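You operate a simulated robot arm through the tools that you are given. There is no shell and no other tool. Be economical: measure what you need, move in short steps, check, and stop when the job is done.

You are at the controls of a simulated robot arm. One attempt, no reset.

JOB
Pull the slide out, swap the oval jig for the round jig and lock it down.
Fine: oval jig in the yellow frame; yellow knob left free, red lever left open.

It is judged by the outcome, as a careful person would: the job done as asked, and still so three seconds after it is handed in. It fails if anything else is knocked over, pushed out of place, dropped, spilled or broken.

ROBOT AND FRAMES
A 7-joint arm with a two-finger parallel gripper, fixed in place. Base frame: the origin is at the foot of the arm, x ahead of it, y to its left, z up; the work surface is at about z = 0. Readings come in mm, rad, newtons and seconds.
With the tool pointing down near the work surface it reaches from about 240 to 620 mm from the base axis. Its first joint turns from -1.152 to 1.152 rad. Payload 2.6 kg.
Tool frame: the origin (TCP) lies between the finger pads and is the grasp point; the fingertips stand 30 mm ahead of it; z points along the fingers, y is the line along which they close. Largest opening 94 mm; finger width 28, thickness 10; the body of the gripper, 50 by 96 mm, starts 55 mm behind the TCP.
Orientation is told as [roll, pitch, yaw] about the base's x, y, z axes, in that order, counted from this pose: with the fingers straight down and closing along the base's y, the tool's x points along the base's -x, its y along +y and its z along -z.

CONTROLS
- The arm moves only by the tool jog_arm. Its argument "targets" is a list of rows, each an object (a shift or turn left out is 0, a gripper value left out holds the last) with "hand": the finger opening in mm, from 0 to 94; "linear": the shift along the tool's x, y, z in units of 50 mm (1.0 is 50 mm), a list of three; "turn": the turn, a rotation vector about the tool's x, y, z in units of 4 degrees (1.0 is 4 degrees), a list of three. In form: [{"hand": hand, "linear": [x, y, z], "turn": [ax, ay, az]}, ...]. A call has 1 to 20 rows; each row shifts and turns the commanded pose from where the row before left it, along the tool's axes as they then stand. A call with a number of a shift or a turn outside -1 to 1 is refused whole. A row lasts 0.2 s, in which the tool goes at most 50 mm and 0.15 rad; a call with a longer step from one row to the next is refused whole, and so is a gripper value outside its range. A pose out of reach is approached as far as the arm can. The call stops where the force on the tool passes 70 N (or 10 N more than at its start, if that is more) or the arm is blocked; 0.2 s more then pass. The fingers move at their own pace (about 72 mm/s each) and stop on an object; they squeeze with about 30 N. The grip force told is the motor's: it shows also when the fingers shut on nothing. Time passes only in rows, and 0.2 s behind the last, so rows that do not move let the fingers close. It gives the time, the measured TCP pose, the force on the tool (base axes), the opening and the grip force at its end, in the units of the frame above (readings bear some noise), with the torque about the TCP (base axes, N m) and any sound that the robot's microphone picked up.
- Cameras (640 x 400 px; columns grow to the right, rows downward): "scene" is fixed at [18.8, 417.8, 565.9]; the picture's right is [-0.89, -0.46, 0.00], its down [-0.23, 0.44, -0.87] and it looks along [0.40, -0.77, -0.49] (base axes); focal length 364 px, centre (320, 200). "wrist" rides on the gripper at [76, 14, -102] in the tool frame; the picture's right is [-0.18, 0.98, 0.00], its down [-0.75, -0.14, -0.64] and it looks along [-0.63, -0.12, 0.77] (tool axes); focal length 243 px, centre (320, 200). There is no depth. A picture from a camera that has moved, and an enlarged one, comes with that camera's place and axes in the base frame and with its lens. The place of the scene camera against the robot may be out by one fixed shift of up to 12 mm in any direction.
- grab_frame(camera): a new picture of that camera. The clock stands still meanwhile.
- close_up(camera, box): a new picture of the part [left, top, right, bottom] of that camera's present view, enlarged. The clock stands still meanwhile.
- job_done(): hands the job in; it is judged then, once.

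Work in short steps. Places have to be worked out from the pictures, the camera data and where the tool is seen: move nearer, look again, correct. Check each grasp and each placing, and mend what went wrong. You have 120 turns and 64 pictures in all, those below and enlarged ones among them. Open the gripper and draw the arm clear of the work before you hand the job in, unless the task says otherwise; then end with one line.

The tools are called after "Request:" as a command line: name --argument value ..., lists and objects as JSON in quotes. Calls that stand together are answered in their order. jog_arm: Moves the arm, as the interface text tells. Its arguments: {"type":"object","properties":{"targets":{"type":"array"}},"required":["targets"]} The other tools are called the same way: grab_frame (camera) takes a picture; close_up (camera, box) takes an enlarged picture of a part of a camera's view; job_done () hands the job in.

At the start:

```text
time: 0.0
tool_pos: [367.3, -254.3, 282.3]
orientation: [0.0, 0.0, 0.0]
wrist_force: [0.1, -0.9, -0.1]
wrist_torque: [-0.02, 0.01, 0.04]
gripper_width: 94.2
finger_force: 0.1
```

scene: 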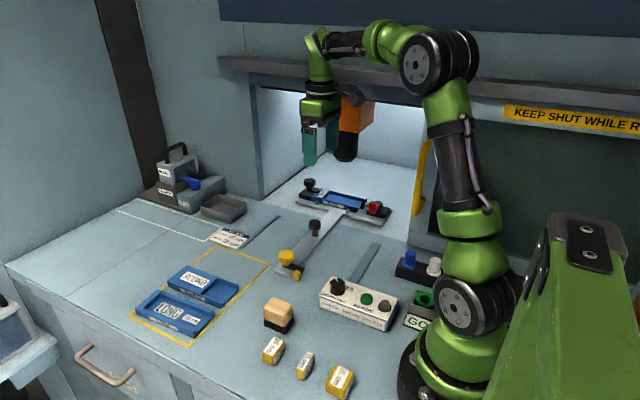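
wrist: 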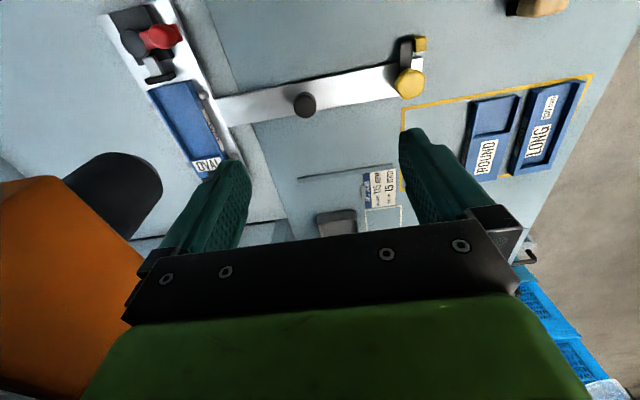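

I start by looking closer at the slide, the jigs and the frame.

Request:
close_up --camera "scene" --box '[260, 160, 420, 300]'

Request:
close_up --camera "scene" --box '[110, 220, 310, 345]'

Request:
close_up --camera "wrist" --box '[90, 0, 450, 225]'

Request:
close_up --camera "scene" --box '[300, 240, 460, 340]'

```text
2.86 times, centred on (340, 230) of scene
camera zoom: at [18.8, 417.8, 565.9], right [-0.89, -0.46, 0.0], down [-0.23, 0.44, -0.87], along [0.4, -0.77, -0.49], focal length 1040 px, centre (263, 114)
```

zoom: 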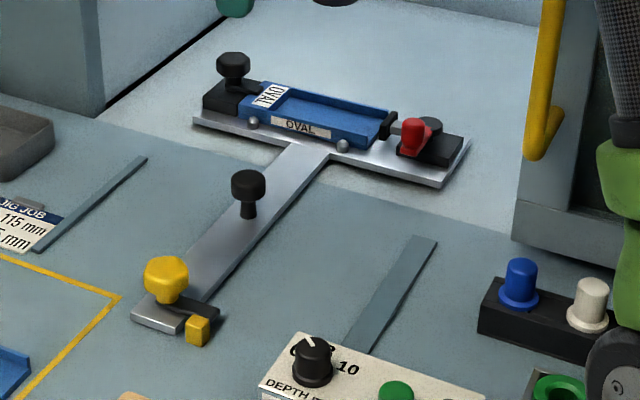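

```text
3.20 times, centred on (210, 282) of scene
camera zoom: at [18.8, 417.8, 565.9], right [-0.89, -0.46, 0.0], down [-0.23, 0.44, -0.87], along [0.4, -0.77, -0.49], focal length 1165 px, centre (672, -64)
```

zoom: 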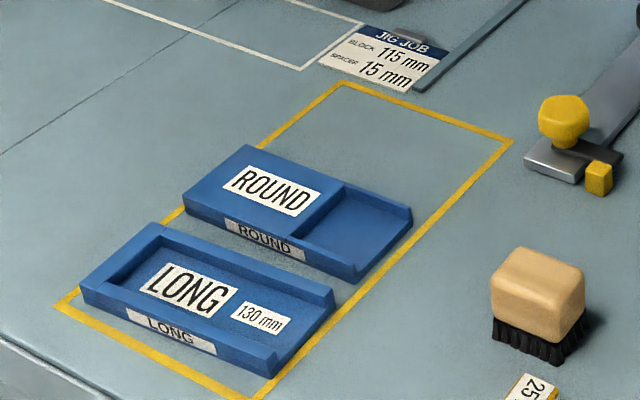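

```text
1.78 times, centred on (270, 112) of wrist
camera zoom: at [290.7, -241.0, 385.1], right [0.18, 0.98, 0.0], down [0.75, -0.14, 0.64], along [0.63, -0.12, -0.77], focal length 431 px, centre (409, 356)
```

zoom: 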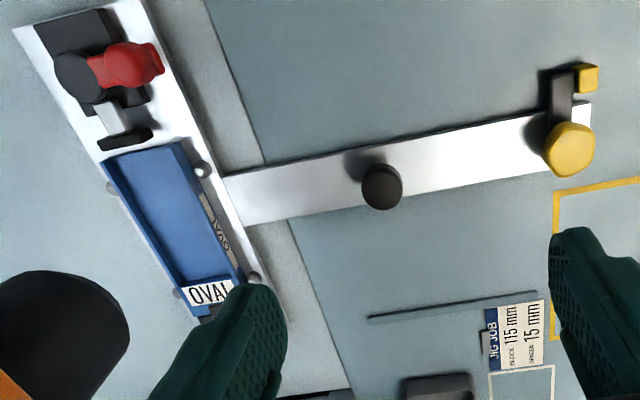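

```text
4.00 times, centred on (380, 290) of scene
camera zoom: at [18.8, 417.8, 565.9], right [-0.89, -0.46, 0.0], down [-0.23, 0.44, -0.87], along [0.4, -0.77, -0.49], focal length 1457 px, centre (80, -160)
```

zoom: 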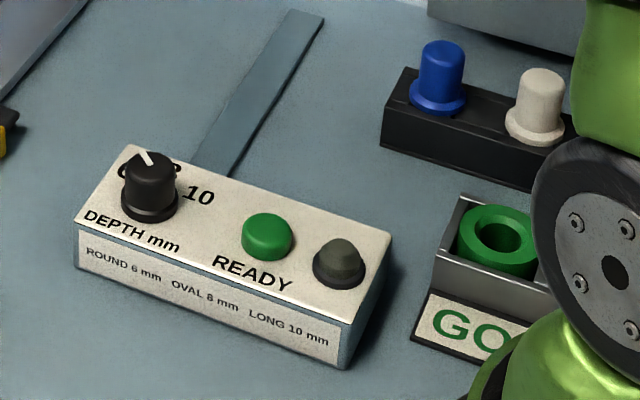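

The slide runs along y at about x=398. The yellow knob is near (395,-138) and the slide's black handle near (398,-284). I move over the yellow knob for a closer look.

Request:
jog_arm --targets '[{"linear": [0, 0.8, 0]}, {"linear": [0, 0.8, 0.4]}, {"linear": [0, 0.6, 0.6]}, {"linear": [0.3, 0, 0.6]}]'

Request:
grab_frame --camera "wrist"

```text
time: 1.0
tool_pos: [350.3, -143.4, 198.5]
orientation: [0.0, 0.001, -0.001]
wrist_force: [-0.3, 0.3, 1.2]
wrist_torque: [0.0, 0.01, -0.01]
gripper_width: 93.8
finger_force: 0.1
```

```text
57 pictures are left
camera wrist: at [273.9, -129.8, 302.0], right [0.18, 0.98, 0.0], down [0.75, -0.14, 0.64], along [0.63, -0.12, -0.77], focal length 243 px, centre (320, 200)
```

wrist: 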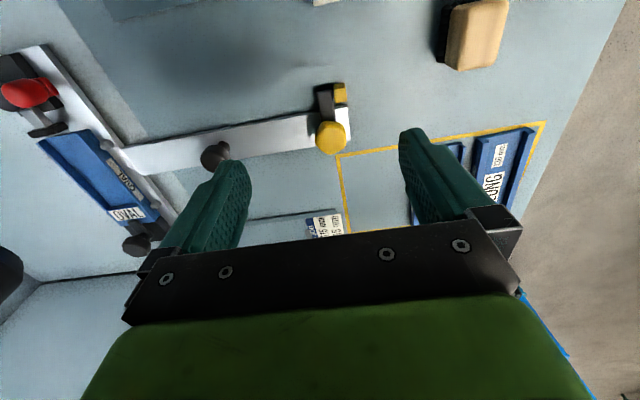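

Request:
close_up --camera "wrist" --box '[260, 60, 420, 160]'

Request:
close_up --camera "wrist" --box '[0, 30, 240, 180]'

Request:
close_up --camera "scene" --box '[260, 220, 340, 290]'

Request:
close_up --camera "scene" --box '[290, 165, 400, 235]'

```text
4.00 times, centred on (340, 110) of wrist
camera zoom: at [273.9, -129.8, 302.0], right [0.18, 0.98, 0.0], down [0.75, -0.14, 0.64], along [0.63, -0.12, -0.77], focal length 970 px, centre (240, 560)
```

zoom: 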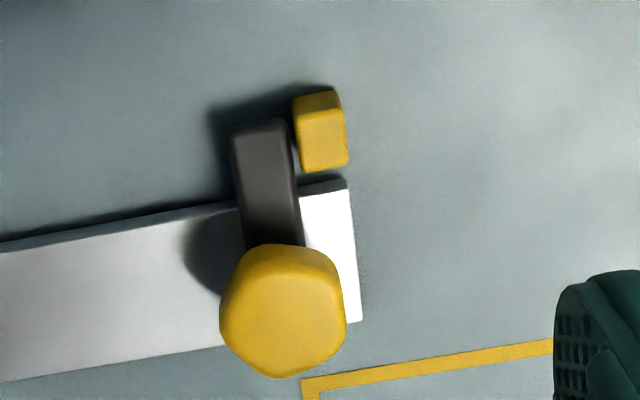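

```text
2.67 times, centred on (120, 105) of wrist
camera zoom: at [273.9, -129.8, 302.0], right [0.18, 0.98, 0.0], down [0.75, -0.14, 0.64], along [0.63, -0.12, -0.77], focal length 647 px, centre (853, 453)
```

zoom: 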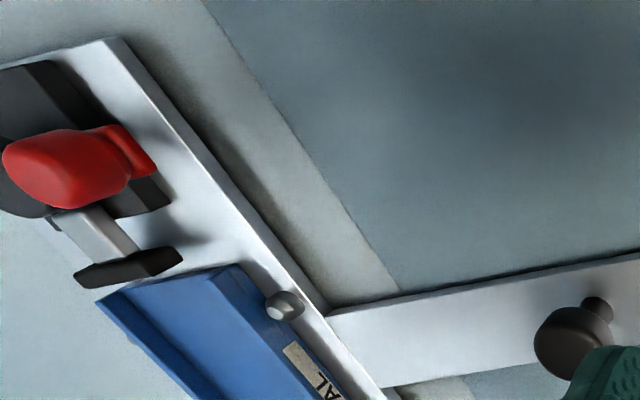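

```text
5.71 times, centred on (300, 255) of scene
camera zoom: at [18.8, 417.8, 565.9], right [-0.89, -0.46, 0.0], down [-0.23, 0.44, -0.87], along [0.4, -0.77, -0.49], focal length 2081 px, centre (434, -114)
```

zoom: 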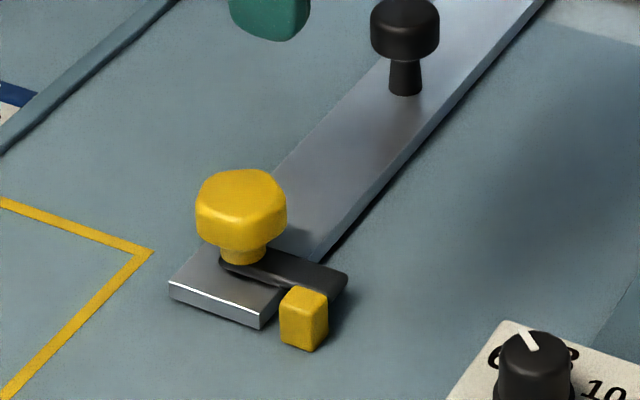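

```text
5.71 times, centred on (345, 200) of scene
camera zoom: at [18.8, 417.8, 565.9], right [-0.89, -0.46, 0.0], down [-0.23, 0.44, -0.87], along [0.4, -0.77, -0.49], focal length 2081 px, centre (177, 200)
```

zoom: 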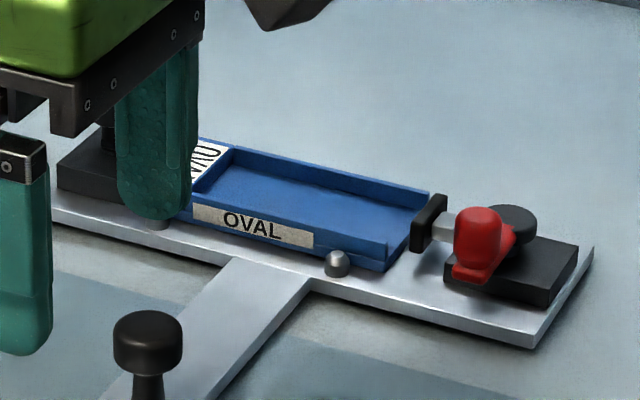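

The picture makes the mechanism clear:
- **Yellow knob:** it turns a catch that is hooked behind the fixed yellow post.
- **Black knob at the plate's +x end:** it should be the jig clamp.
- **Red lever:** it pushes a pad along the slide and is open now.

I go over the yellow knob, judged to be at (396,-140).

Request:
jog_arm --targets '[{"linear": [-0.46, 0, 0.5], "hand": 70}, {"linear": [-0.46, 0.05, 0.5]}, {"linear": [0, 0, 0.6]}, {"linear": [0, 0, 0.4]}]'

Request:
grab_frame --camera "wrist"

Request:
close_up --camera "scene" --box '[220, 180, 380, 280]'

```text
time: 2.0
tool_pos: [397.7, -143.9, 100.8]
orientation: [0.001, -0.001, 0.002]
wrist_force: [0.0, 0.0, 0.8]
wrist_torque: [0.0, -0.01, 0.02]
gripper_width: 70.2
finger_force: 0.1
```

```text
52 pictures are left
camera wrist: at [321.4, -130.0, 204.0], right [0.18, 0.98, 0.0], down [0.75, -0.14, 0.64], along [0.63, -0.12, -0.77], focal length 243 px, centre (320, 200)
```

wrist: 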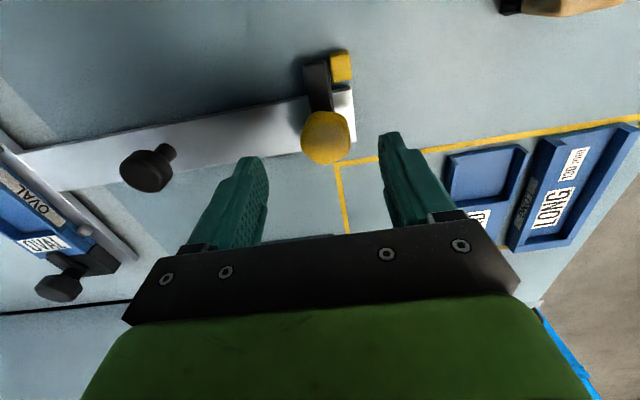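

```text
4.00 times, centred on (300, 230) of scene
camera zoom: at [18.8, 417.8, 565.9], right [-0.89, -0.46, 0.0], down [-0.23, 0.44, -0.87], along [0.4, -0.77, -0.49], focal length 1457 px, centre (400, 80)
```

zoom: 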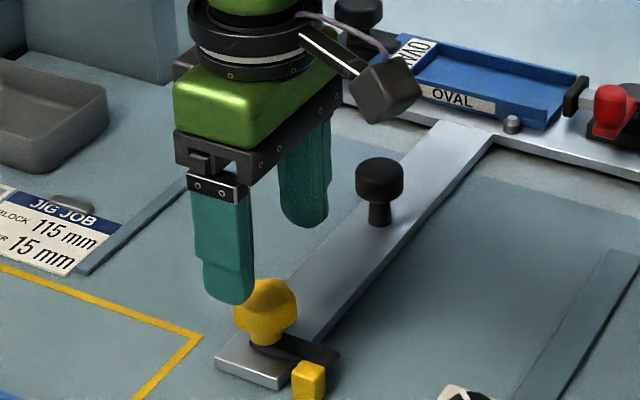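

The knob is centred at about (398,-140.5). I descend, watching the force, and grip it.

Request:
jog_arm --targets '[{"linear": [0, 0.06, 0.4]}, {"linear": [0, 0, 0.4]}, {"linear": [0, 0, 0.2]}, {"hand": 20}, {"hand": 20}, {"hand": 20}]'

Request:
grab_frame --camera "wrist"

```text
time: 3.4
tool_pos: [398.8, -140.1, 51.8]
orientation: [-0.001, 0.001, 0.002]
wrist_force: [1.0, 1.4, -2.7]
wrist_torque: [0.05, -0.14, -0.04]
gripper_width: 37.7
finger_force: 45.1
```

```text
50 pictures are left
camera wrist: at [322.5, -126.2, 155.1], right [0.18, 0.98, 0.0], down [0.75, -0.14, 0.64], along [0.63, -0.12, -0.77], focal length 243 px, centre (320, 200)
```

wrist: 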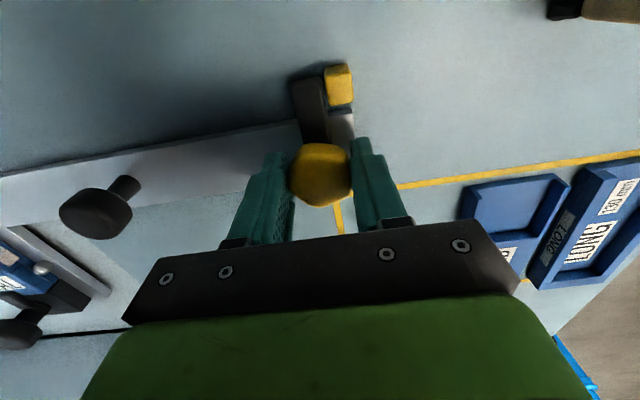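

The knob is gripped at 37.7 mm. I turn it counterclockwise seen from above, which swings the catch away from the post.

Request:
jog_arm --targets '[{"turn": [0, 0, -1]}, {"turn": [0, 0, -1]}, {"turn": [0, 0, -1]}, {"turn": [0, 0, -1]}, {"turn": [0, 0, -1]}, {"turn": [0, 0, -1]}]'

Request:
close_up --camera "scene" --box '[220, 180, 380, 280]'

```text
time: 4.8
tool_pos: [399.4, -139.4, 51.7]
orientation: [-0.004, -0.001, 0.422]
wrist_force: [17.9, -5.7, -18.3]
wrist_torque: [-0.1, -0.62, -0.01]
gripper_width: 37.4
finger_force: 44.8
```

```text
4.00 times, centred on (300, 230) of scene
camera zoom: at [18.9, 417.7, 565.9], right [-0.89, -0.46, 0.0], down [-0.23, 0.44, -0.87], along [0.4, -0.77, -0.49], focal length 1457 px, centre (400, 80)
```

zoom: 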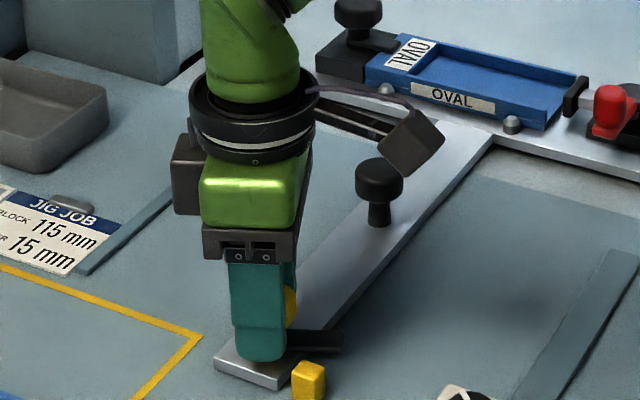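

The catch is swinging and the force is moderate. I continue to about 90°.

Request:
jog_arm --targets '[{"turn": [0, 0, -1]}, {"turn": [0, 0, -1]}, {"turn": [0, 0, -1]}, {"turn": [0, 0, -1]}, {"turn": [0, 0, -1]}, {"turn": [0, 0, -1]}, {"turn": [0, 0, -1]}, {"turn": [0, 0, -1]}, {"turn": [0, 0, -1]}, {"turn": [0, 0, -1]}]'

Request:
close_up --camera "scene" --box '[220, 180, 380, 280]'

```text
time: 7.0
tool_pos: [398.3, -139.4, 52.1]
orientation: [-0.004, -0.001, 1.122]
wrist_force: [22.3, -5.6, -13.3]
wrist_torque: [0.42, -0.62, -0.04]
gripper_width: 37.5
finger_force: 45.4
```

```text
4.00 times, centred on (300, 230) of scene
camera zoom: at [18.8, 417.7, 565.9], right [-0.89, -0.46, 0.0], down [-0.23, 0.44, -0.87], along [0.4, -0.77, -0.49], focal length 1457 px, centre (400, 80)
```

zoom: 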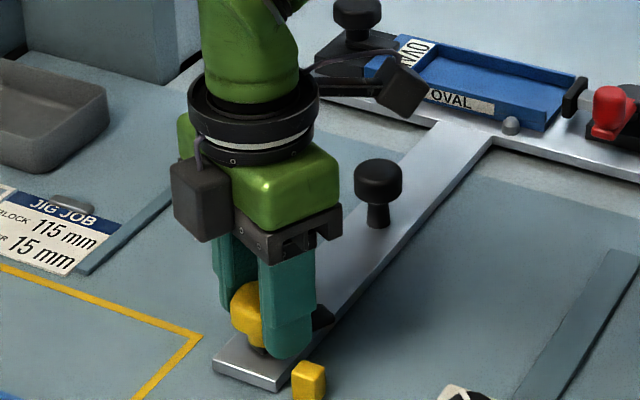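

Request:
jog_arm --targets '[{"turn": [0, 0, -1]}, {"turn": [0, 0, -1]}, {"turn": [0, 0, -1]}, {"turn": [0, 0, -1]}, {"turn": [0, 0, -1]}, {"turn": [0, 0, -1]}]'

Request:
close_up --camera "scene" --box '[220, 180, 380, 280]'

```text
time: 8.4
tool_pos: [399.7, -140.1, 52.8]
orientation: [-0.007, 0.002, 1.542]
wrist_force: [30.4, -2.9, -24.3]
wrist_torque: [0.56, -0.56, -0.01]
gripper_width: 37.4
finger_force: 45.6
```

```text
4.00 times, centred on (300, 230) of scene
camera zoom: at [18.9, 417.7, 566.0], right [-0.89, -0.46, 0.0], down [-0.23, 0.44, -0.87], along [0.4, -0.77, -0.49], focal length 1457 px, centre (400, 80)
```

zoom: 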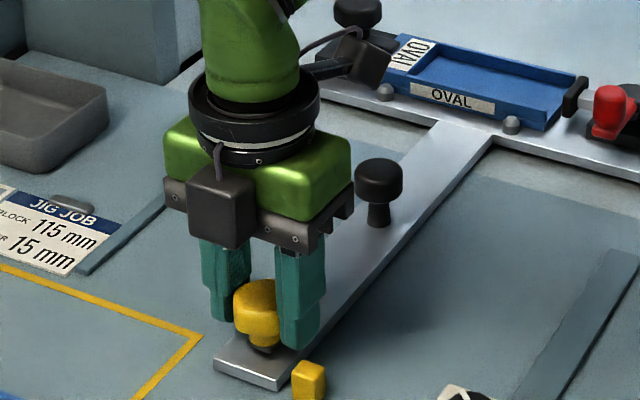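

The catch now lies along the slide. I release the knob, lift, and look.

Request:
jog_arm --targets '[{"hand": 60}, {"hand": 60}, {"linear": [0, 0, -0.7]}, {"linear": [0, 0, -0.9]}]'

Request:
grab_frame --camera "wrist"

Request:
close_up --camera "scene" --box '[220, 180, 380, 280]'

```text
time: 9.4
tool_pos: [396.5, -140.3, 132.0]
orientation: [0.003, -0.002, 1.538]
wrist_force: [0.1, 0.5, 0.4]
wrist_torque: [-0.01, -0.01, 0.02]
gripper_width: 59.9
finger_force: 0.0
```

```text
46 pictures are left
camera wrist: at [380.3, -217.1, 235.1], right [-0.98, 0.22, 0.0], down [0.17, 0.75, 0.64], along [0.14, 0.63, -0.77], focal length 243 px, centre (320, 200)
```

wrist: 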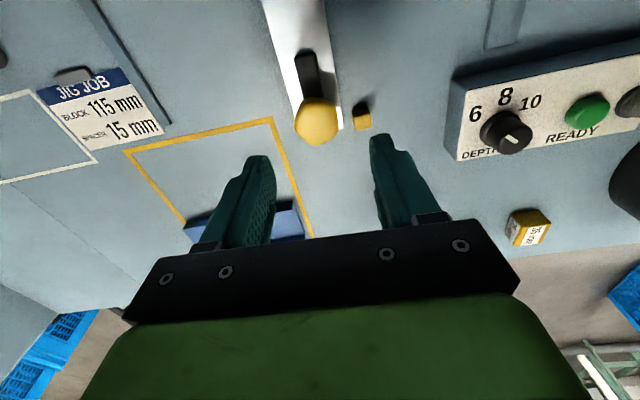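

```text
4.00 times, centred on (300, 230) of scene
camera zoom: at [18.8, 417.8, 565.9], right [-0.89, -0.46, 0.0], down [-0.23, 0.44, -0.87], along [0.4, -0.77, -0.49], focal length 1457 px, centre (400, 80)
```

zoom: 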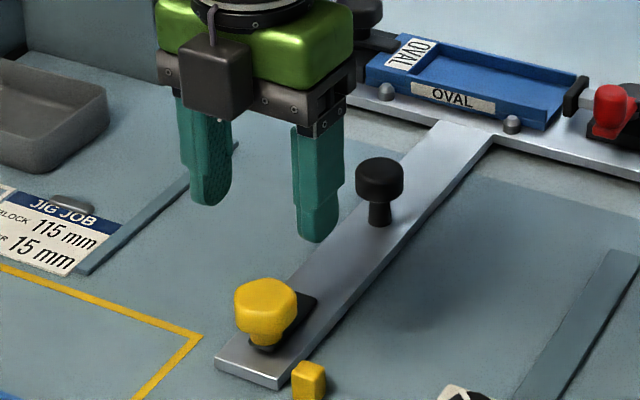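

The catch is clear of the post. I turn the wrist back to yaw 0 and then go to the slide's black handle at about (399,-285).

Request:
jog_arm --targets '[{"turn": [0, 0, 1]}, {"turn": [0, 0, 1]}, {"turn": [0, 0, 1]}, {"turn": [0, 0, 1]}, {"turn": [0, 0, 1]}, {"turn": [0, 0, 1]}, {"turn": [0, 0, 1]}, {"turn": [0, 0, 1]}, {"turn": [0, 0, 1]}, {"turn": [0, 0, 1]}, {"turn": [0, 0, 1]}, {"turn": [0, 0, 1]}, {"turn": [0, 0, 1]}, {"turn": [0, 0, 1]}, {"turn": [0, 0, 1]}, {"turn": [0, 0, 1]}, {"turn": [0, 0, 1]}, {"turn": [0, 0, 1]}, {"turn": [0, 0, 1]}, {"turn": [0, 0, 1]}]'

Request:
jog_arm --targets '[{"turn": [0, 0, 1]}, {"turn": [0, 0, 1]}, {"linear": [0, -0.9, 0]}, {"linear": [0, -0.9, 0]}, {"linear": [0, -0.8, 0]}]'

Request:
grab_frame --camera "wrist"

```text
time: 13.6
tool_pos: [397.6, -138.3, 130.4]
orientation: [0.001, 0.0, 0.141]
wrist_force: [0.1, 0.9, -1.0]
wrist_torque: [0.0, -0.02, 0.02]
gripper_width: 59.8
finger_force: 0.2
```

```text
time: 14.8
tool_pos: [397.1, -273.2, 132.2]
orientation: [-0.001, -0.001, 0.0]
wrist_force: [0.1, 0.5, -0.5]
wrist_torque: [-0.04, -0.01, 0.0]
gripper_width: 60.2
finger_force: 0.0
```

```text
44 pictures are left
camera wrist: at [321.1, -259.0, 234.9], right [0.18, 0.98, 0.0], down [0.75, -0.14, 0.64], along [0.63, -0.12, -0.77], focal length 243 px, centre (320, 200)
```

wrist: 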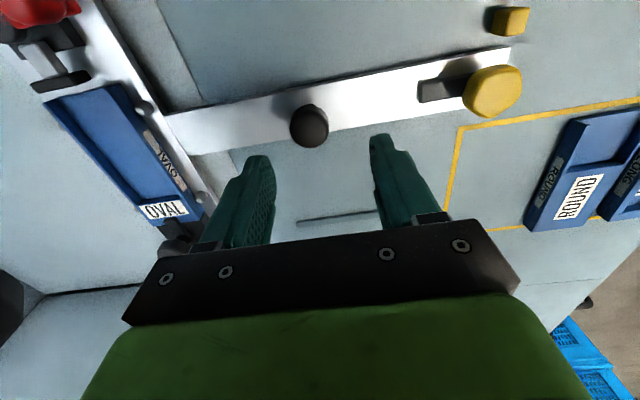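

Handle at about (398.5,-283.5). I descend and grip.

Request:
jog_arm --targets '[{"linear": [-0.02, -0.2, 0.5]}, {"linear": [0, 0, 0.6]}, {"linear": [0, 0, 0.5]}, {"hand": 10}, {"hand": 10}, {"hand": 10}]'

Request:
close_up --camera "scene" --box '[260, 140, 420, 260]'

```text
time: 16.2
tool_pos: [397.2, -278.7, 51.1]
orientation: [-0.002, -0.001, 0.0]
wrist_force: [-2.1, -5.6, -2.7]
wrist_torque: [-0.46, -0.95, -0.09]
gripper_width: 31.4
finger_force: 45.2
```

```text
3.33 times, centred on (340, 200) of scene
camera zoom: at [18.8, 417.8, 565.9], right [-0.89, -0.46, 0.0], down [-0.23, 0.44, -0.87], along [0.4, -0.77, -0.49], focal length 1214 px, centre (253, 200)
```

zoom: 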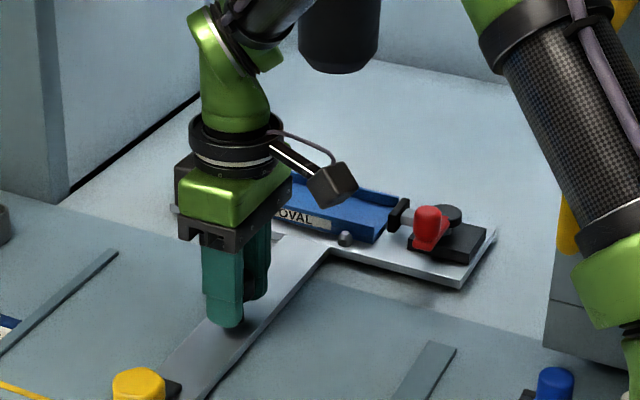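

Handle gripped at 31 mm. I pull along +y in modest steps.

Request:
jog_arm --targets '[{"linear": [0, 0.2, 0]}, {"linear": [0, 0.3, 0]}, {"linear": [0, 0.3, 0]}, {"linear": [0, 0.3, 0]}]'

Request:
grab_frame --camera "scene"

```text
time: 17.2
tool_pos: [398.0, -221.6, 51.5]
orientation: [0.004, 0.003, 0.0]
wrist_force: [-7.7, -0.9, -12.0]
wrist_torque: [0.21, 0.11, -0.09]
gripper_width: 31.5
finger_force: 44.9
```

```text
42 pictures are left
```

scene: 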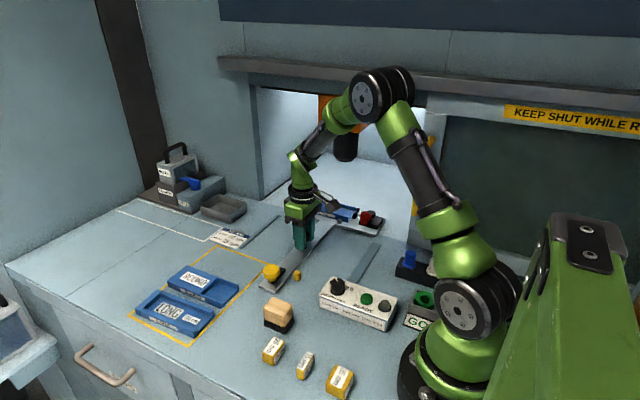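

Request:
jog_arm --targets '[{"linear": [0, 0.3, 0]}, {"linear": [0, 0.3, 0]}, {"linear": [0, 0.3, 0]}, {"linear": [0, 0.3, 0]}]'

Request:
jog_arm --targets '[{"linear": [0, 0.25, 0]}, {"linear": [0, 0.25, 0]}]'

Request:
grab_frame --camera "scene"

```text
time: 18.2
tool_pos: [397.9, -164.6, 50.0]
orientation: [0.001, 0.003, 0.001]
wrist_force: [6.8, 0.6, -37.2]
wrist_torque: [-0.02, 0.09, 0.13]
gripper_width: 31.4
finger_force: 44.6
```

```text
time: 18.8
tool_pos: [397.2, -139.5, 51.9]
orientation: [0.002, 0.005, 0.0]
wrist_force: [-2.8, -1.1, -30.7]
wrist_torque: [0.14, -0.02, 0.09]
gripper_width: 31.3
finger_force: 45.5
```

```text
41 pictures are left
```

scene: 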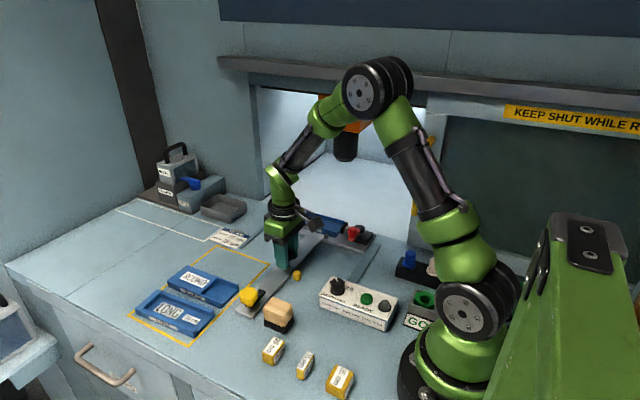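

About 140 mm pulled so far, with no end stop felt. I check the clearance to the brush before pulling further.

Request:
close_up --camera "scene" --box '[220, 200, 400, 330]'

Request:
grab_frame --camera "wrist"

```text
3.08 times, centred on (310, 265) of scene
camera zoom: at [18.9, 417.7, 566.0], right [-0.89, -0.46, 0.0], down [-0.23, 0.44, -0.87], along [0.4, -0.77, -0.49], focal length 1121 px, centre (351, 0)
```

zoom: 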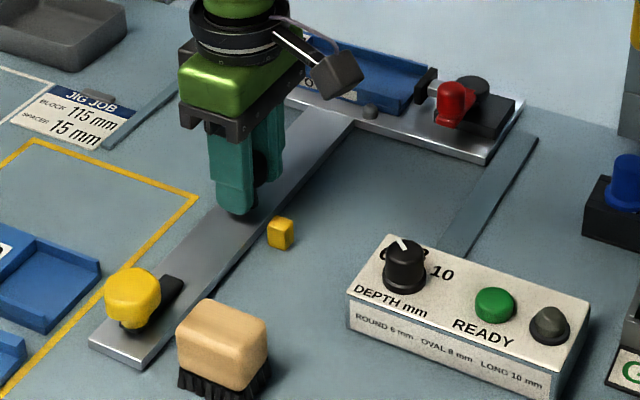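

```text
39 pictures are left
camera wrist: at [321.6, -126.2, 154.6], right [0.18, 0.98, 0.0], down [0.76, -0.14, 0.64], along [0.63, -0.12, -0.77], focal length 243 px, centre (320, 200)
```

wrist: 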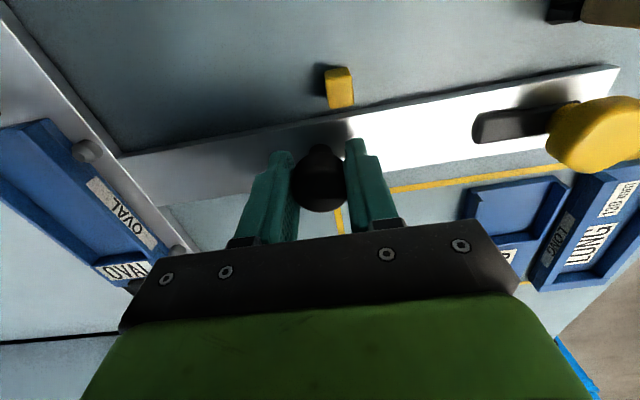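

The brush is clear of the slide. I keep pulling in small steps, looking for the stop.

Request:
jog_arm --targets '[{"linear": [0, 0.2, 0]}, {"linear": [0, 0.2, 0]}]'

Request:
jog_arm --targets '[{"linear": [0, 0.2, 0]}, {"linear": [0, 0.2, 0]}]'

```text
time: 19.4
tool_pos: [397.3, -119.0, 51.5]
orientation: [0.003, 0.006, 0.0]
wrist_force: [-5.5, -1.4, -24.3]
wrist_torque: [0.15, 0.98, -0.1]
gripper_width: 31.6
finger_force: 45.1
```

```text
time: 20.0
tool_pos: [396.8, -99.7, 51.5]
orientation: [0.002, 0.004, 0.0]
wrist_force: [-5.1, -1.3, -25.4]
wrist_torque: [0.11, 0.83, -0.19]
gripper_width: 31.5
finger_force: 44.5
```

Request:
close_up --camera "scene" --box '[200, 180, 420, 340]'

```text
2.50 times, centred on (310, 260) of scene
camera zoom: at [18.9, 417.7, 565.9], right [-0.89, -0.46, 0.0], down [-0.23, 0.44, -0.87], along [0.4, -0.77, -0.49], focal length 910 px, centre (345, 50)
```

zoom: 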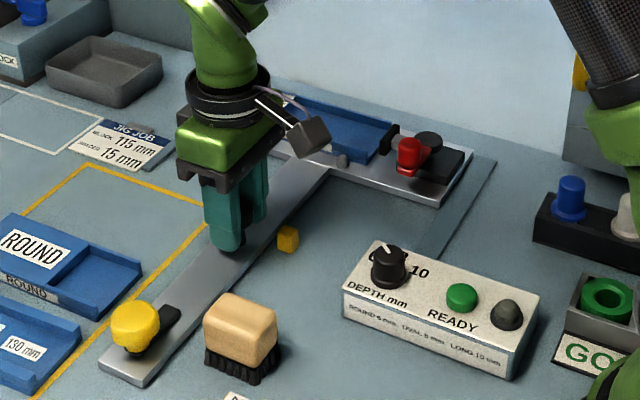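

Request:
jog_arm --targets '[{"linear": [0, 0.2, 0]}, {"linear": [0, 0.2, 0]}]'

Request:
jog_arm --targets '[{"linear": [0, 0.2, 0]}, {"linear": [0, 0.2, 0]}]'

```text
time: 20.6
tool_pos: [397.7, -79.7, 50.9]
orientation: [0.001, 0.006, 0.0]
wrist_force: [-11.3, -1.8, -20.4]
wrist_torque: [0.08, 0.21, 0.06]
gripper_width: 31.4
finger_force: 44.9
```

```text
time: 21.2
tool_pos: [397.7, -59.9, 51.3]
orientation: [-0.001, 0.004, 0.001]
wrist_force: [1.5, -0.5, -36.4]
wrist_torque: [0.08, 0.25, -0.15]
gripper_width: 31.6
finger_force: 45.4
```

Request:
close_up --camera "scene" --box '[180, 180, 420, 340]'

```text
2.50 times, centred on (300, 260) of scene
camera zoom: at [19.0, 417.7, 565.9], right [-0.89, -0.46, 0.0], down [-0.23, 0.44, -0.87], along [0.4, -0.77, -0.49], focal length 910 px, centre (370, 50)
```

zoom: 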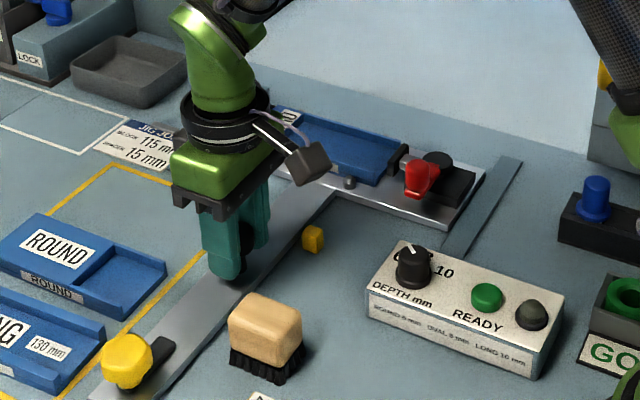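

Request:
jog_arm --targets '[{"linear": [0, 0.2, 0]}, {"linear": [0, 0.2, 0]}]'

Request:
grab_frame --camera "wrist"

```text
time: 21.8
tool_pos: [398.0, -39.5, 52.4]
orientation: [0.001, 0.005, 0.0]
wrist_force: [-16.2, -1.5, -6.8]
wrist_torque: [0.05, 0.8, 0.15]
gripper_width: 31.3
finger_force: 44.6
```

```text
36 pictures are left
camera wrist: at [321.8, -25.8, 155.2], right [0.18, 0.98, 0.0], down [0.76, -0.14, 0.64], along [0.63, -0.12, -0.77], focal length 243 px, centre (320, 200)
```

wrist: 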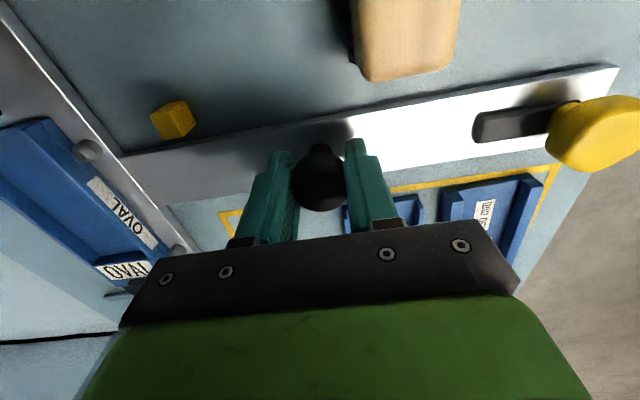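

Request:
jog_arm --targets '[{"linear": [0, 0.1, 0]}, {"linear": [0, 0.1, 0]}]'

```text
time: 22.4
tool_pos: [397.3, -28.0, 52.4]
orientation: [0.001, 0.004, -0.003]
wrist_force: [-10.9, 0.6, -13.1]
wrist_torque: [0.01, 1.03, -0.24]
gripper_width: 31.6
finger_force: 44.9
```

Request:
jog_arm --targets '[{"linear": [0, 0.1, 0]}, {"linear": [0, 0.1, 0]}]'

```text
time: 23.0
tool_pos: [397.9, -19.5, 52.3]
orientation: [-0.002, 0.005, 0.0]
wrist_force: [-8.2, -9.3, -26.3]
wrist_torque: [0.03, 0.66, 0.36]
gripper_width: 31.5
finger_force: 45.6
```

Request:
jog_arm --targets '[{"linear": [0, 0.1, 0]}]'

```text
time: 23.4
tool_pos: [397.3, -18.9, 51.6]
orientation: [-0.007, 0.003, -0.007]
wrist_force: [-10.6, -34.1, -23.4]
wrist_torque: [-0.24, 0.61, 0.1]
gripper_width: 31.3
finger_force: 45.0
```

The end stop is felt at 260 mm of travel. I release, lift, and look at the plate from above.

Request:
jog_arm --targets '[{"hand": 60, "linear": [0, -0.08, 0]}, {"hand": 60}, {"linear": [0, 0, -0.8]}, {"linear": [0, 0, -0.9]}, {"linear": [0.3, -0.8, -0.8]}, {"linear": [0.4, -0.9, -0.5]}, {"linear": [0.2, -0.9, 0]}, {"linear": [0, -0.9, 0]}]'

Request:
grab_frame --camera "wrist"

Request:
grab_frame --camera "scene"

```text
refused: row 5 steps farther than a row can; nothing moved
```

```text
35 pictures are left
camera wrist: at [321.7, -4.4, 155.1], right [0.19, 0.98, -0.01], down [0.75, -0.14, 0.64], along [0.63, -0.13, -0.77], focal length 243 px, centre (320, 200)
```

wrist: 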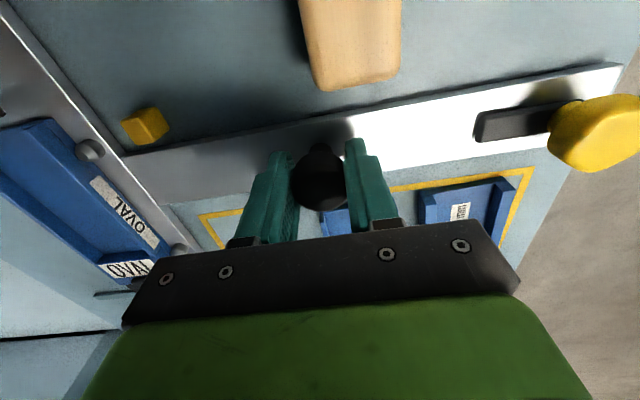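

```text
34 pictures are left
```

scene: 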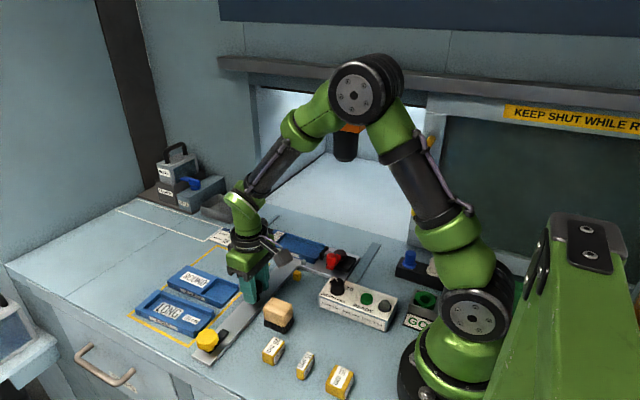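

A row was too long, so nothing moved. I repeat with smaller rows.

Request:
jog_arm --targets '[{"hand": 60, "linear": [0, -0.08, 0]}, {"hand": 60}, {"linear": [0, 0, -0.8]}, {"linear": [0, 0, -0.9]}, {"linear": [0.3, -0.6, -0.6]}, {"linear": [0.3, -0.8, -0.4]}, {"linear": [0.3, -0.8, 0]}, {"linear": [0, -0.9, 0]}, {"linear": [0, -0.5, 0]}]'

Request:
grab_frame --camera "wrist"

Request:
close_up --camera "scene" --box '[180, 200, 400, 340]'

```text
time: 25.4
tool_pos: [352.0, -199.6, 186.2]
orientation: [0.001, 0.0, 0.002]
wrist_force: [-0.2, -0.7, 0.1]
wrist_torque: [0.0, 0.0, -0.02]
gripper_width: 60.1
finger_force: 0.1
```

```text
33 pictures are left
camera wrist: at [275.8, -185.9, 288.8], right [0.18, 0.98, 0.0], down [0.75, -0.14, 0.64], along [0.63, -0.12, -0.77], focal length 243 px, centre (320, 200)
```

wrist: 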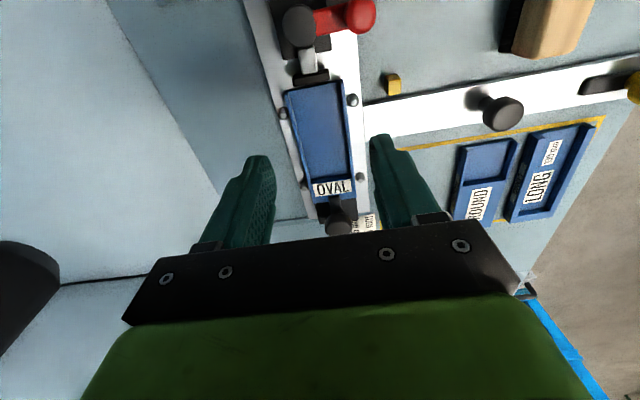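

```text
2.86 times, centred on (290, 270) of scene
camera zoom: at [18.8, 417.8, 565.9], right [-0.89, -0.46, 0.0], down [-0.23, 0.44, -0.87], along [0.4, -0.77, -0.49], focal length 1040 px, centre (406, 0)
```

zoom: 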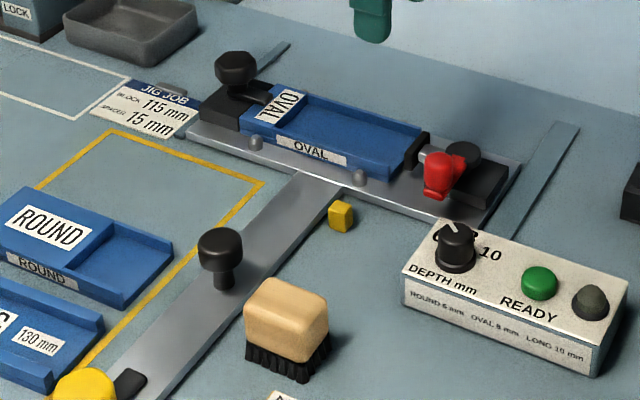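

Request:
close_up --camera "scene" --box '[240, 210, 300, 250]'

Request:
close_up --camera "wrist" --box '[260, 0, 400, 240]'

Request:
close_up --camera "scene" --box '[310, 235, 370, 280]'

```text
10.00 times, centred on (270, 230) of scene
camera zoom: at [18.8, 417.8, 565.9], right [-0.89, -0.46, 0.0], down [-0.23, 0.44, -0.87], along [0.4, -0.77, -0.49], focal length 3642 px, centre (820, -100)
```

zoom: 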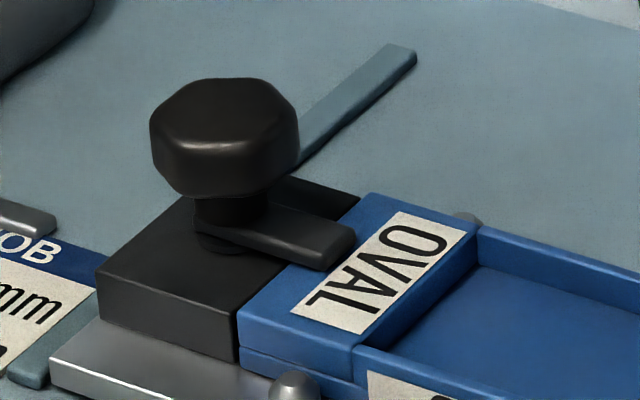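

```text
1.67 times, centred on (330, 120) of wrist
camera zoom: at [275.8, -185.9, 288.8], right [0.18, 0.98, 0.0], down [0.75, -0.14, 0.64], along [0.63, -0.12, -0.77], focal length 404 px, centre (303, 333)
```

zoom: 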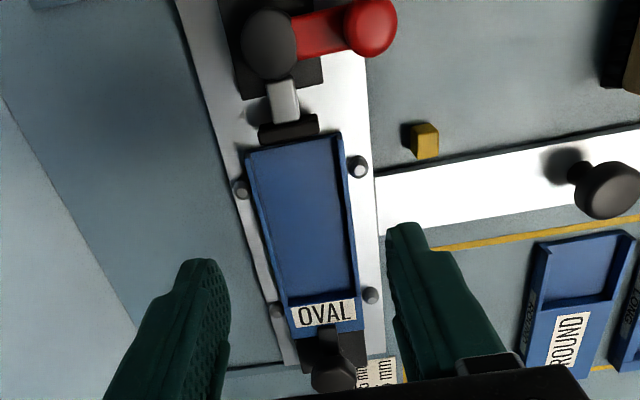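

```text
8.89 times, centred on (340, 258) of scene
camera zoom: at [18.8, 417.8, 565.9], right [-0.89, -0.46, 0.0], down [-0.23, 0.44, -0.87], along [0.4, -0.77, -0.49], focal length 3237 px, centre (142, -311)
```

zoom: 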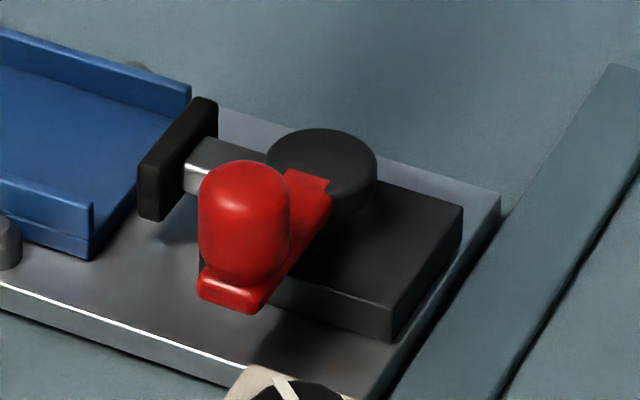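

The clamp is a black knob at about (508,-205), with its bar pressing on the OVAL label end. The red lever's pad stands off the jig and is already open. I move over the black knob and look.

Request:
jog_arm --targets '[{"linear": [-0.9, 0, 0]}, {"linear": [-0.9, 0, 0]}, {"linear": [-0.9, -0.1, 0.3]}, {"linear": [-0.4, 0, 0.7]}, {"linear": [0, 0, 0.4]}]'

Request:
grab_frame --camera "wrist"

Request:
close_up --camera "scene" --box '[210, 180, 310, 260]'

```text
time: 26.6
tool_pos: [510.1, -202.1, 118.6]
orientation: [0.0, 0.0, 0.003]
wrist_force: [0.9, -0.6, -0.1]
wrist_torque: [-0.01, 0.01, -0.02]
gripper_width: 60.0
finger_force: 0.0
```

```text
28 pictures are left
camera wrist: at [432.9, -188.5, 222.3], right [0.18, 0.98, 0.0], down [0.75, -0.14, 0.64], along [0.63, -0.12, -0.77], focal length 243 px, centre (320, 200)
```

wrist: 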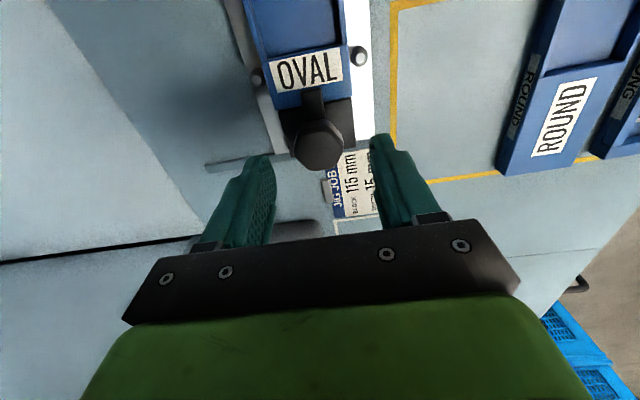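

```text
5.00 times, centred on (260, 220) of scene
camera zoom: at [18.8, 417.8, 565.9], right [-0.89, -0.46, 0.0], down [-0.23, 0.44, -0.87], along [0.4, -0.77, -0.49], focal length 1821 px, centre (620, 100)
```

zoom: 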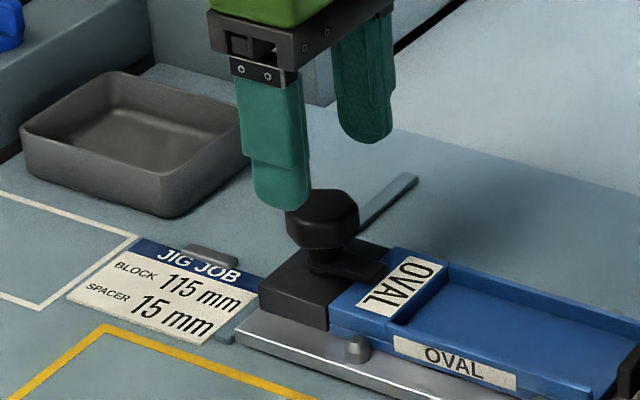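

Knob at about (513,-205), cap height about 55. I descend and grip.

Request:
jog_arm --targets '[{"linear": [-0.06, -0.05, 0.5]}, {"linear": [0, 0, 0.44]}, {"hand": 20}, {"hand": 20}, {"hand": 20}]'

Request:
close_up --camera "scene" --box '[210, 180, 310, 260]'

```text
time: 27.8
tool_pos: [510.9, -205.8, 69.5]
orientation: [-0.001, 0.0, 0.001]
wrist_force: [0.4, 0.8, -3.6]
wrist_torque: [0.07, -0.07, 0.03]
gripper_width: 37.7
finger_force: 44.7
```

```text
5.00 times, centred on (260, 220) of scene
camera zoom: at [18.8, 417.8, 565.9], right [-0.89, -0.46, 0.0], down [-0.23, 0.44, -0.87], along [0.4, -0.77, -0.49], focal length 1821 px, centre (620, 100)
```

zoom: 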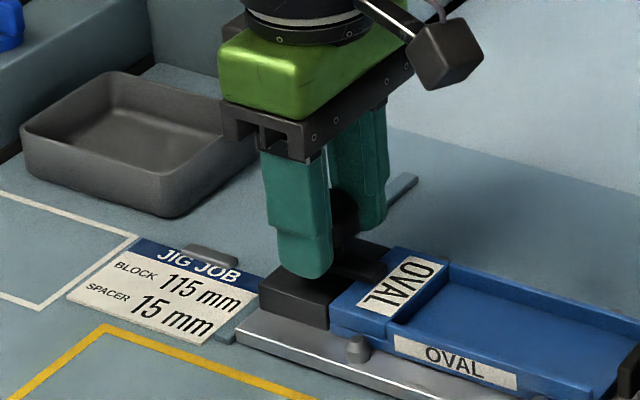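

Gripped at 37.7 mm. I turn counterclockwise to free the jig.

Request:
jog_arm --targets '[{"turn": [0, 0, -1]}, {"turn": [0, 0, -1]}, {"turn": [0, 0, -1]}, {"turn": [0, 0, -1]}, {"turn": [0, 0, -1]}, {"turn": [0, 0, -1]}, {"turn": [0, 0, -1]}, {"turn": [0, 0, -1]}, {"turn": [0, 0, -1]}, {"turn": [0, 0, -1]}]'

Request:
close_up --camera "scene" --box '[210, 180, 310, 260]'

```text
time: 30.0
tool_pos: [511.5, -208.5, 70.7]
orientation: [-0.008, 0.003, 0.699]
wrist_force: [13.5, -22.0, -6.5]
wrist_torque: [-0.16, -0.13, -0.2]
gripper_width: 37.5
finger_force: 44.9
```

```text
5.00 times, centred on (260, 220) of scene
camera zoom: at [18.9, 417.7, 565.9], right [-0.89, -0.46, 0.0], down [-0.23, 0.44, -0.87], along [0.4, -0.77, -0.49], focal length 1821 px, centre (620, 100)
```

zoom: 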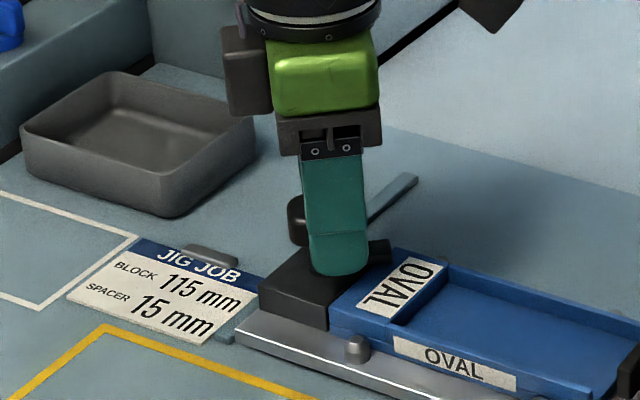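

Request:
jog_arm --targets '[{"turn": [0, 0, -1]}, {"turn": [0, 0, -1]}, {"turn": [0, 0, -1]}, {"turn": [0, 0, -1]}, {"turn": [0, 0, -1]}, {"turn": [0, 0, -1]}, {"turn": [0, 0, -1]}, {"turn": [0, 0, -1]}, {"turn": [0, 0, -1]}, {"turn": [0, 0, -1]}, {"turn": [0, 0, -1]}, {"turn": [0, 0, -1]}]'

Request:
jog_arm --targets '[{"hand": 60}, {"hand": 60}, {"linear": [0, 0, -0.8]}, {"linear": [0, 0, -0.9]}, {"turn": [0, 0, 1]}, {"turn": [0, 0, 1]}, {"turn": [0, 0, 1]}, {"turn": [0, 0, 1]}, {"turn": [0, 0, 1]}, {"turn": [0, 0, 1]}, {"turn": [0, 0, 1]}, {"turn": [0, 0, 1]}, {"turn": [0, 0, 1]}, {"turn": [0, 0, 1]}, {"turn": [0, 0, 1]}, {"turn": [0, 0, 1]}, {"turn": [0, 0, 1]}, {"turn": [0, 0, 1]}]'

Request:
close_up --camera "scene" --box '[210, 180, 310, 260]'

```text
time: 32.6
tool_pos: [516.7, -206.3, 71.4]
orientation: [-0.021, 0.011, 1.545]
wrist_force: [44.7, -22.8, -19.1]
wrist_torque: [-0.63, -0.85, -0.9]
gripper_width: 37.6
finger_force: 45.5
```

```text
time: 36.4
tool_pos: [512.6, -206.4, 155.3]
orientation: [0.0, 0.0, 0.558]
wrist_force: [0.0, 0.2, -0.7]
wrist_torque: [-0.02, 0.02, -0.01]
gripper_width: 59.8
finger_force: 0.1
```

```text
5.00 times, centred on (260, 220) of scene
camera zoom: at [18.8, 417.8, 565.9], right [-0.89, -0.46, 0.0], down [-0.23, 0.44, -0.87], along [0.4, -0.77, -0.49], focal length 1821 px, centre (620, 100)
```

zoom: 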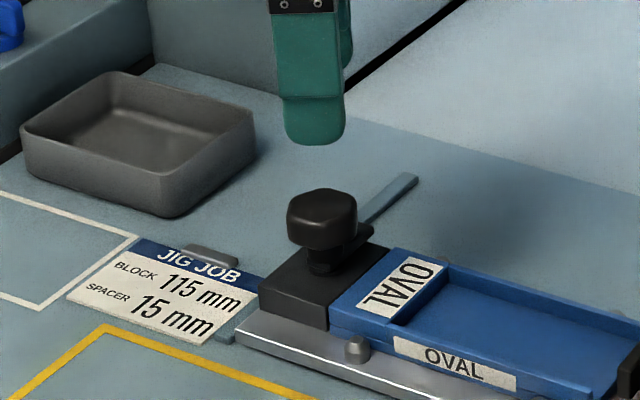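

The clamp bar is clear of the jig. I finish straightening the wrist and move over the oval jig, centre about (415,-206).

Request:
jog_arm --targets '[{"turn": [0, 0, 1]}, {"turn": [0, 0, 1]}, {"turn": [0, 0, 1]}, {"turn": [0, 0, 1]}, {"turn": [0, 0, 1]}, {"turn": [0, 0, 1]}, {"turn": [0, 0, 1]}, {"turn": [0, 0, 1], "hand": 84}, {"linear": [0.6, 0, 0]}, {"linear": [0.6, 0, 0]}, {"linear": [0.64, 0, 0.3]}, {"linear": [0, 0, 0.7]}]'

Request:
grab_frame --camera "wrist"

```text
time: 39.0
tool_pos: [421.7, -205.0, 104.7]
orientation: [0.001, 0.0, 0.001]
wrist_force: [0.0, 0.6, -0.5]
wrist_torque: [-0.01, -0.01, -0.02]
gripper_width: 84.0
finger_force: 0.0
```

```text
23 pictures are left
camera wrist: at [345.0, -192.6, 207.8], right [0.18, 0.98, 0.0], down [0.75, -0.14, 0.64], along [0.63, -0.12, -0.77], focal length 243 px, centre (320, 200)
```

wrist: 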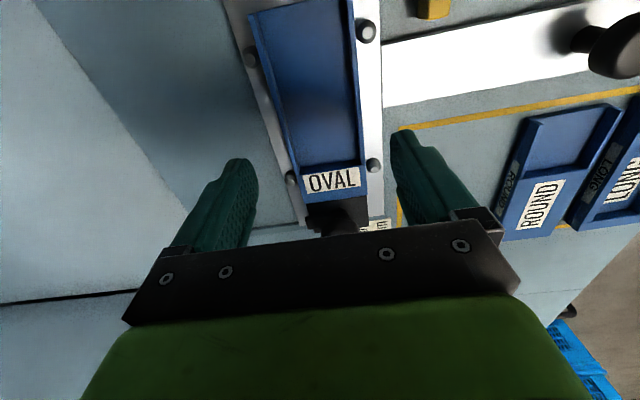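

The pins are at x≈367 and 469 and y≈-206.7±39, so the fingers fit between them at x=421. I descend and grip the oval jig.

Request:
jog_arm --targets '[{"linear": [0, -0.03, 0.5]}, {"linear": [0, 0, 0.4]}, {"linear": [0, 0, 0.24]}, {"hand": 40}, {"hand": 40}, {"hand": 40}]'

Request:
close_up --camera "scene" --box '[220, 180, 380, 290]'

```text
time: 40.4
tool_pos: [420.7, -206.7, 47.0]
orientation: [0.001, 0.0, 0.003]
wrist_force: [1.4, 1.6, 0.0]
wrist_torque: [0.12, -0.15, 0.06]
gripper_width: 61.7
finger_force: 29.6
```

```text
3.64 times, centred on (300, 235) of scene
camera zoom: at [18.8, 417.8, 565.9], right [-0.89, -0.46, 0.0], down [-0.23, 0.44, -0.87], along [0.4, -0.77, -0.49], focal length 1324 px, centre (393, 73)
```

zoom: 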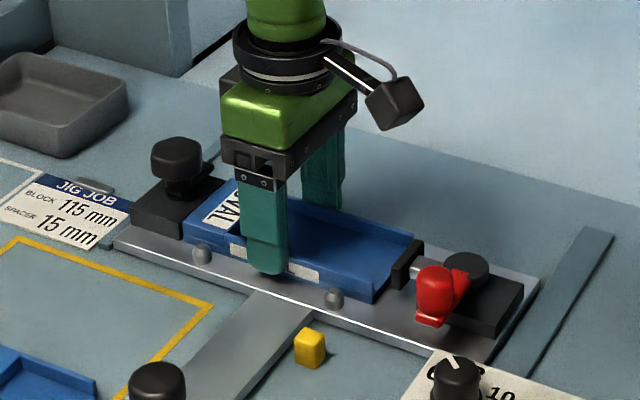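

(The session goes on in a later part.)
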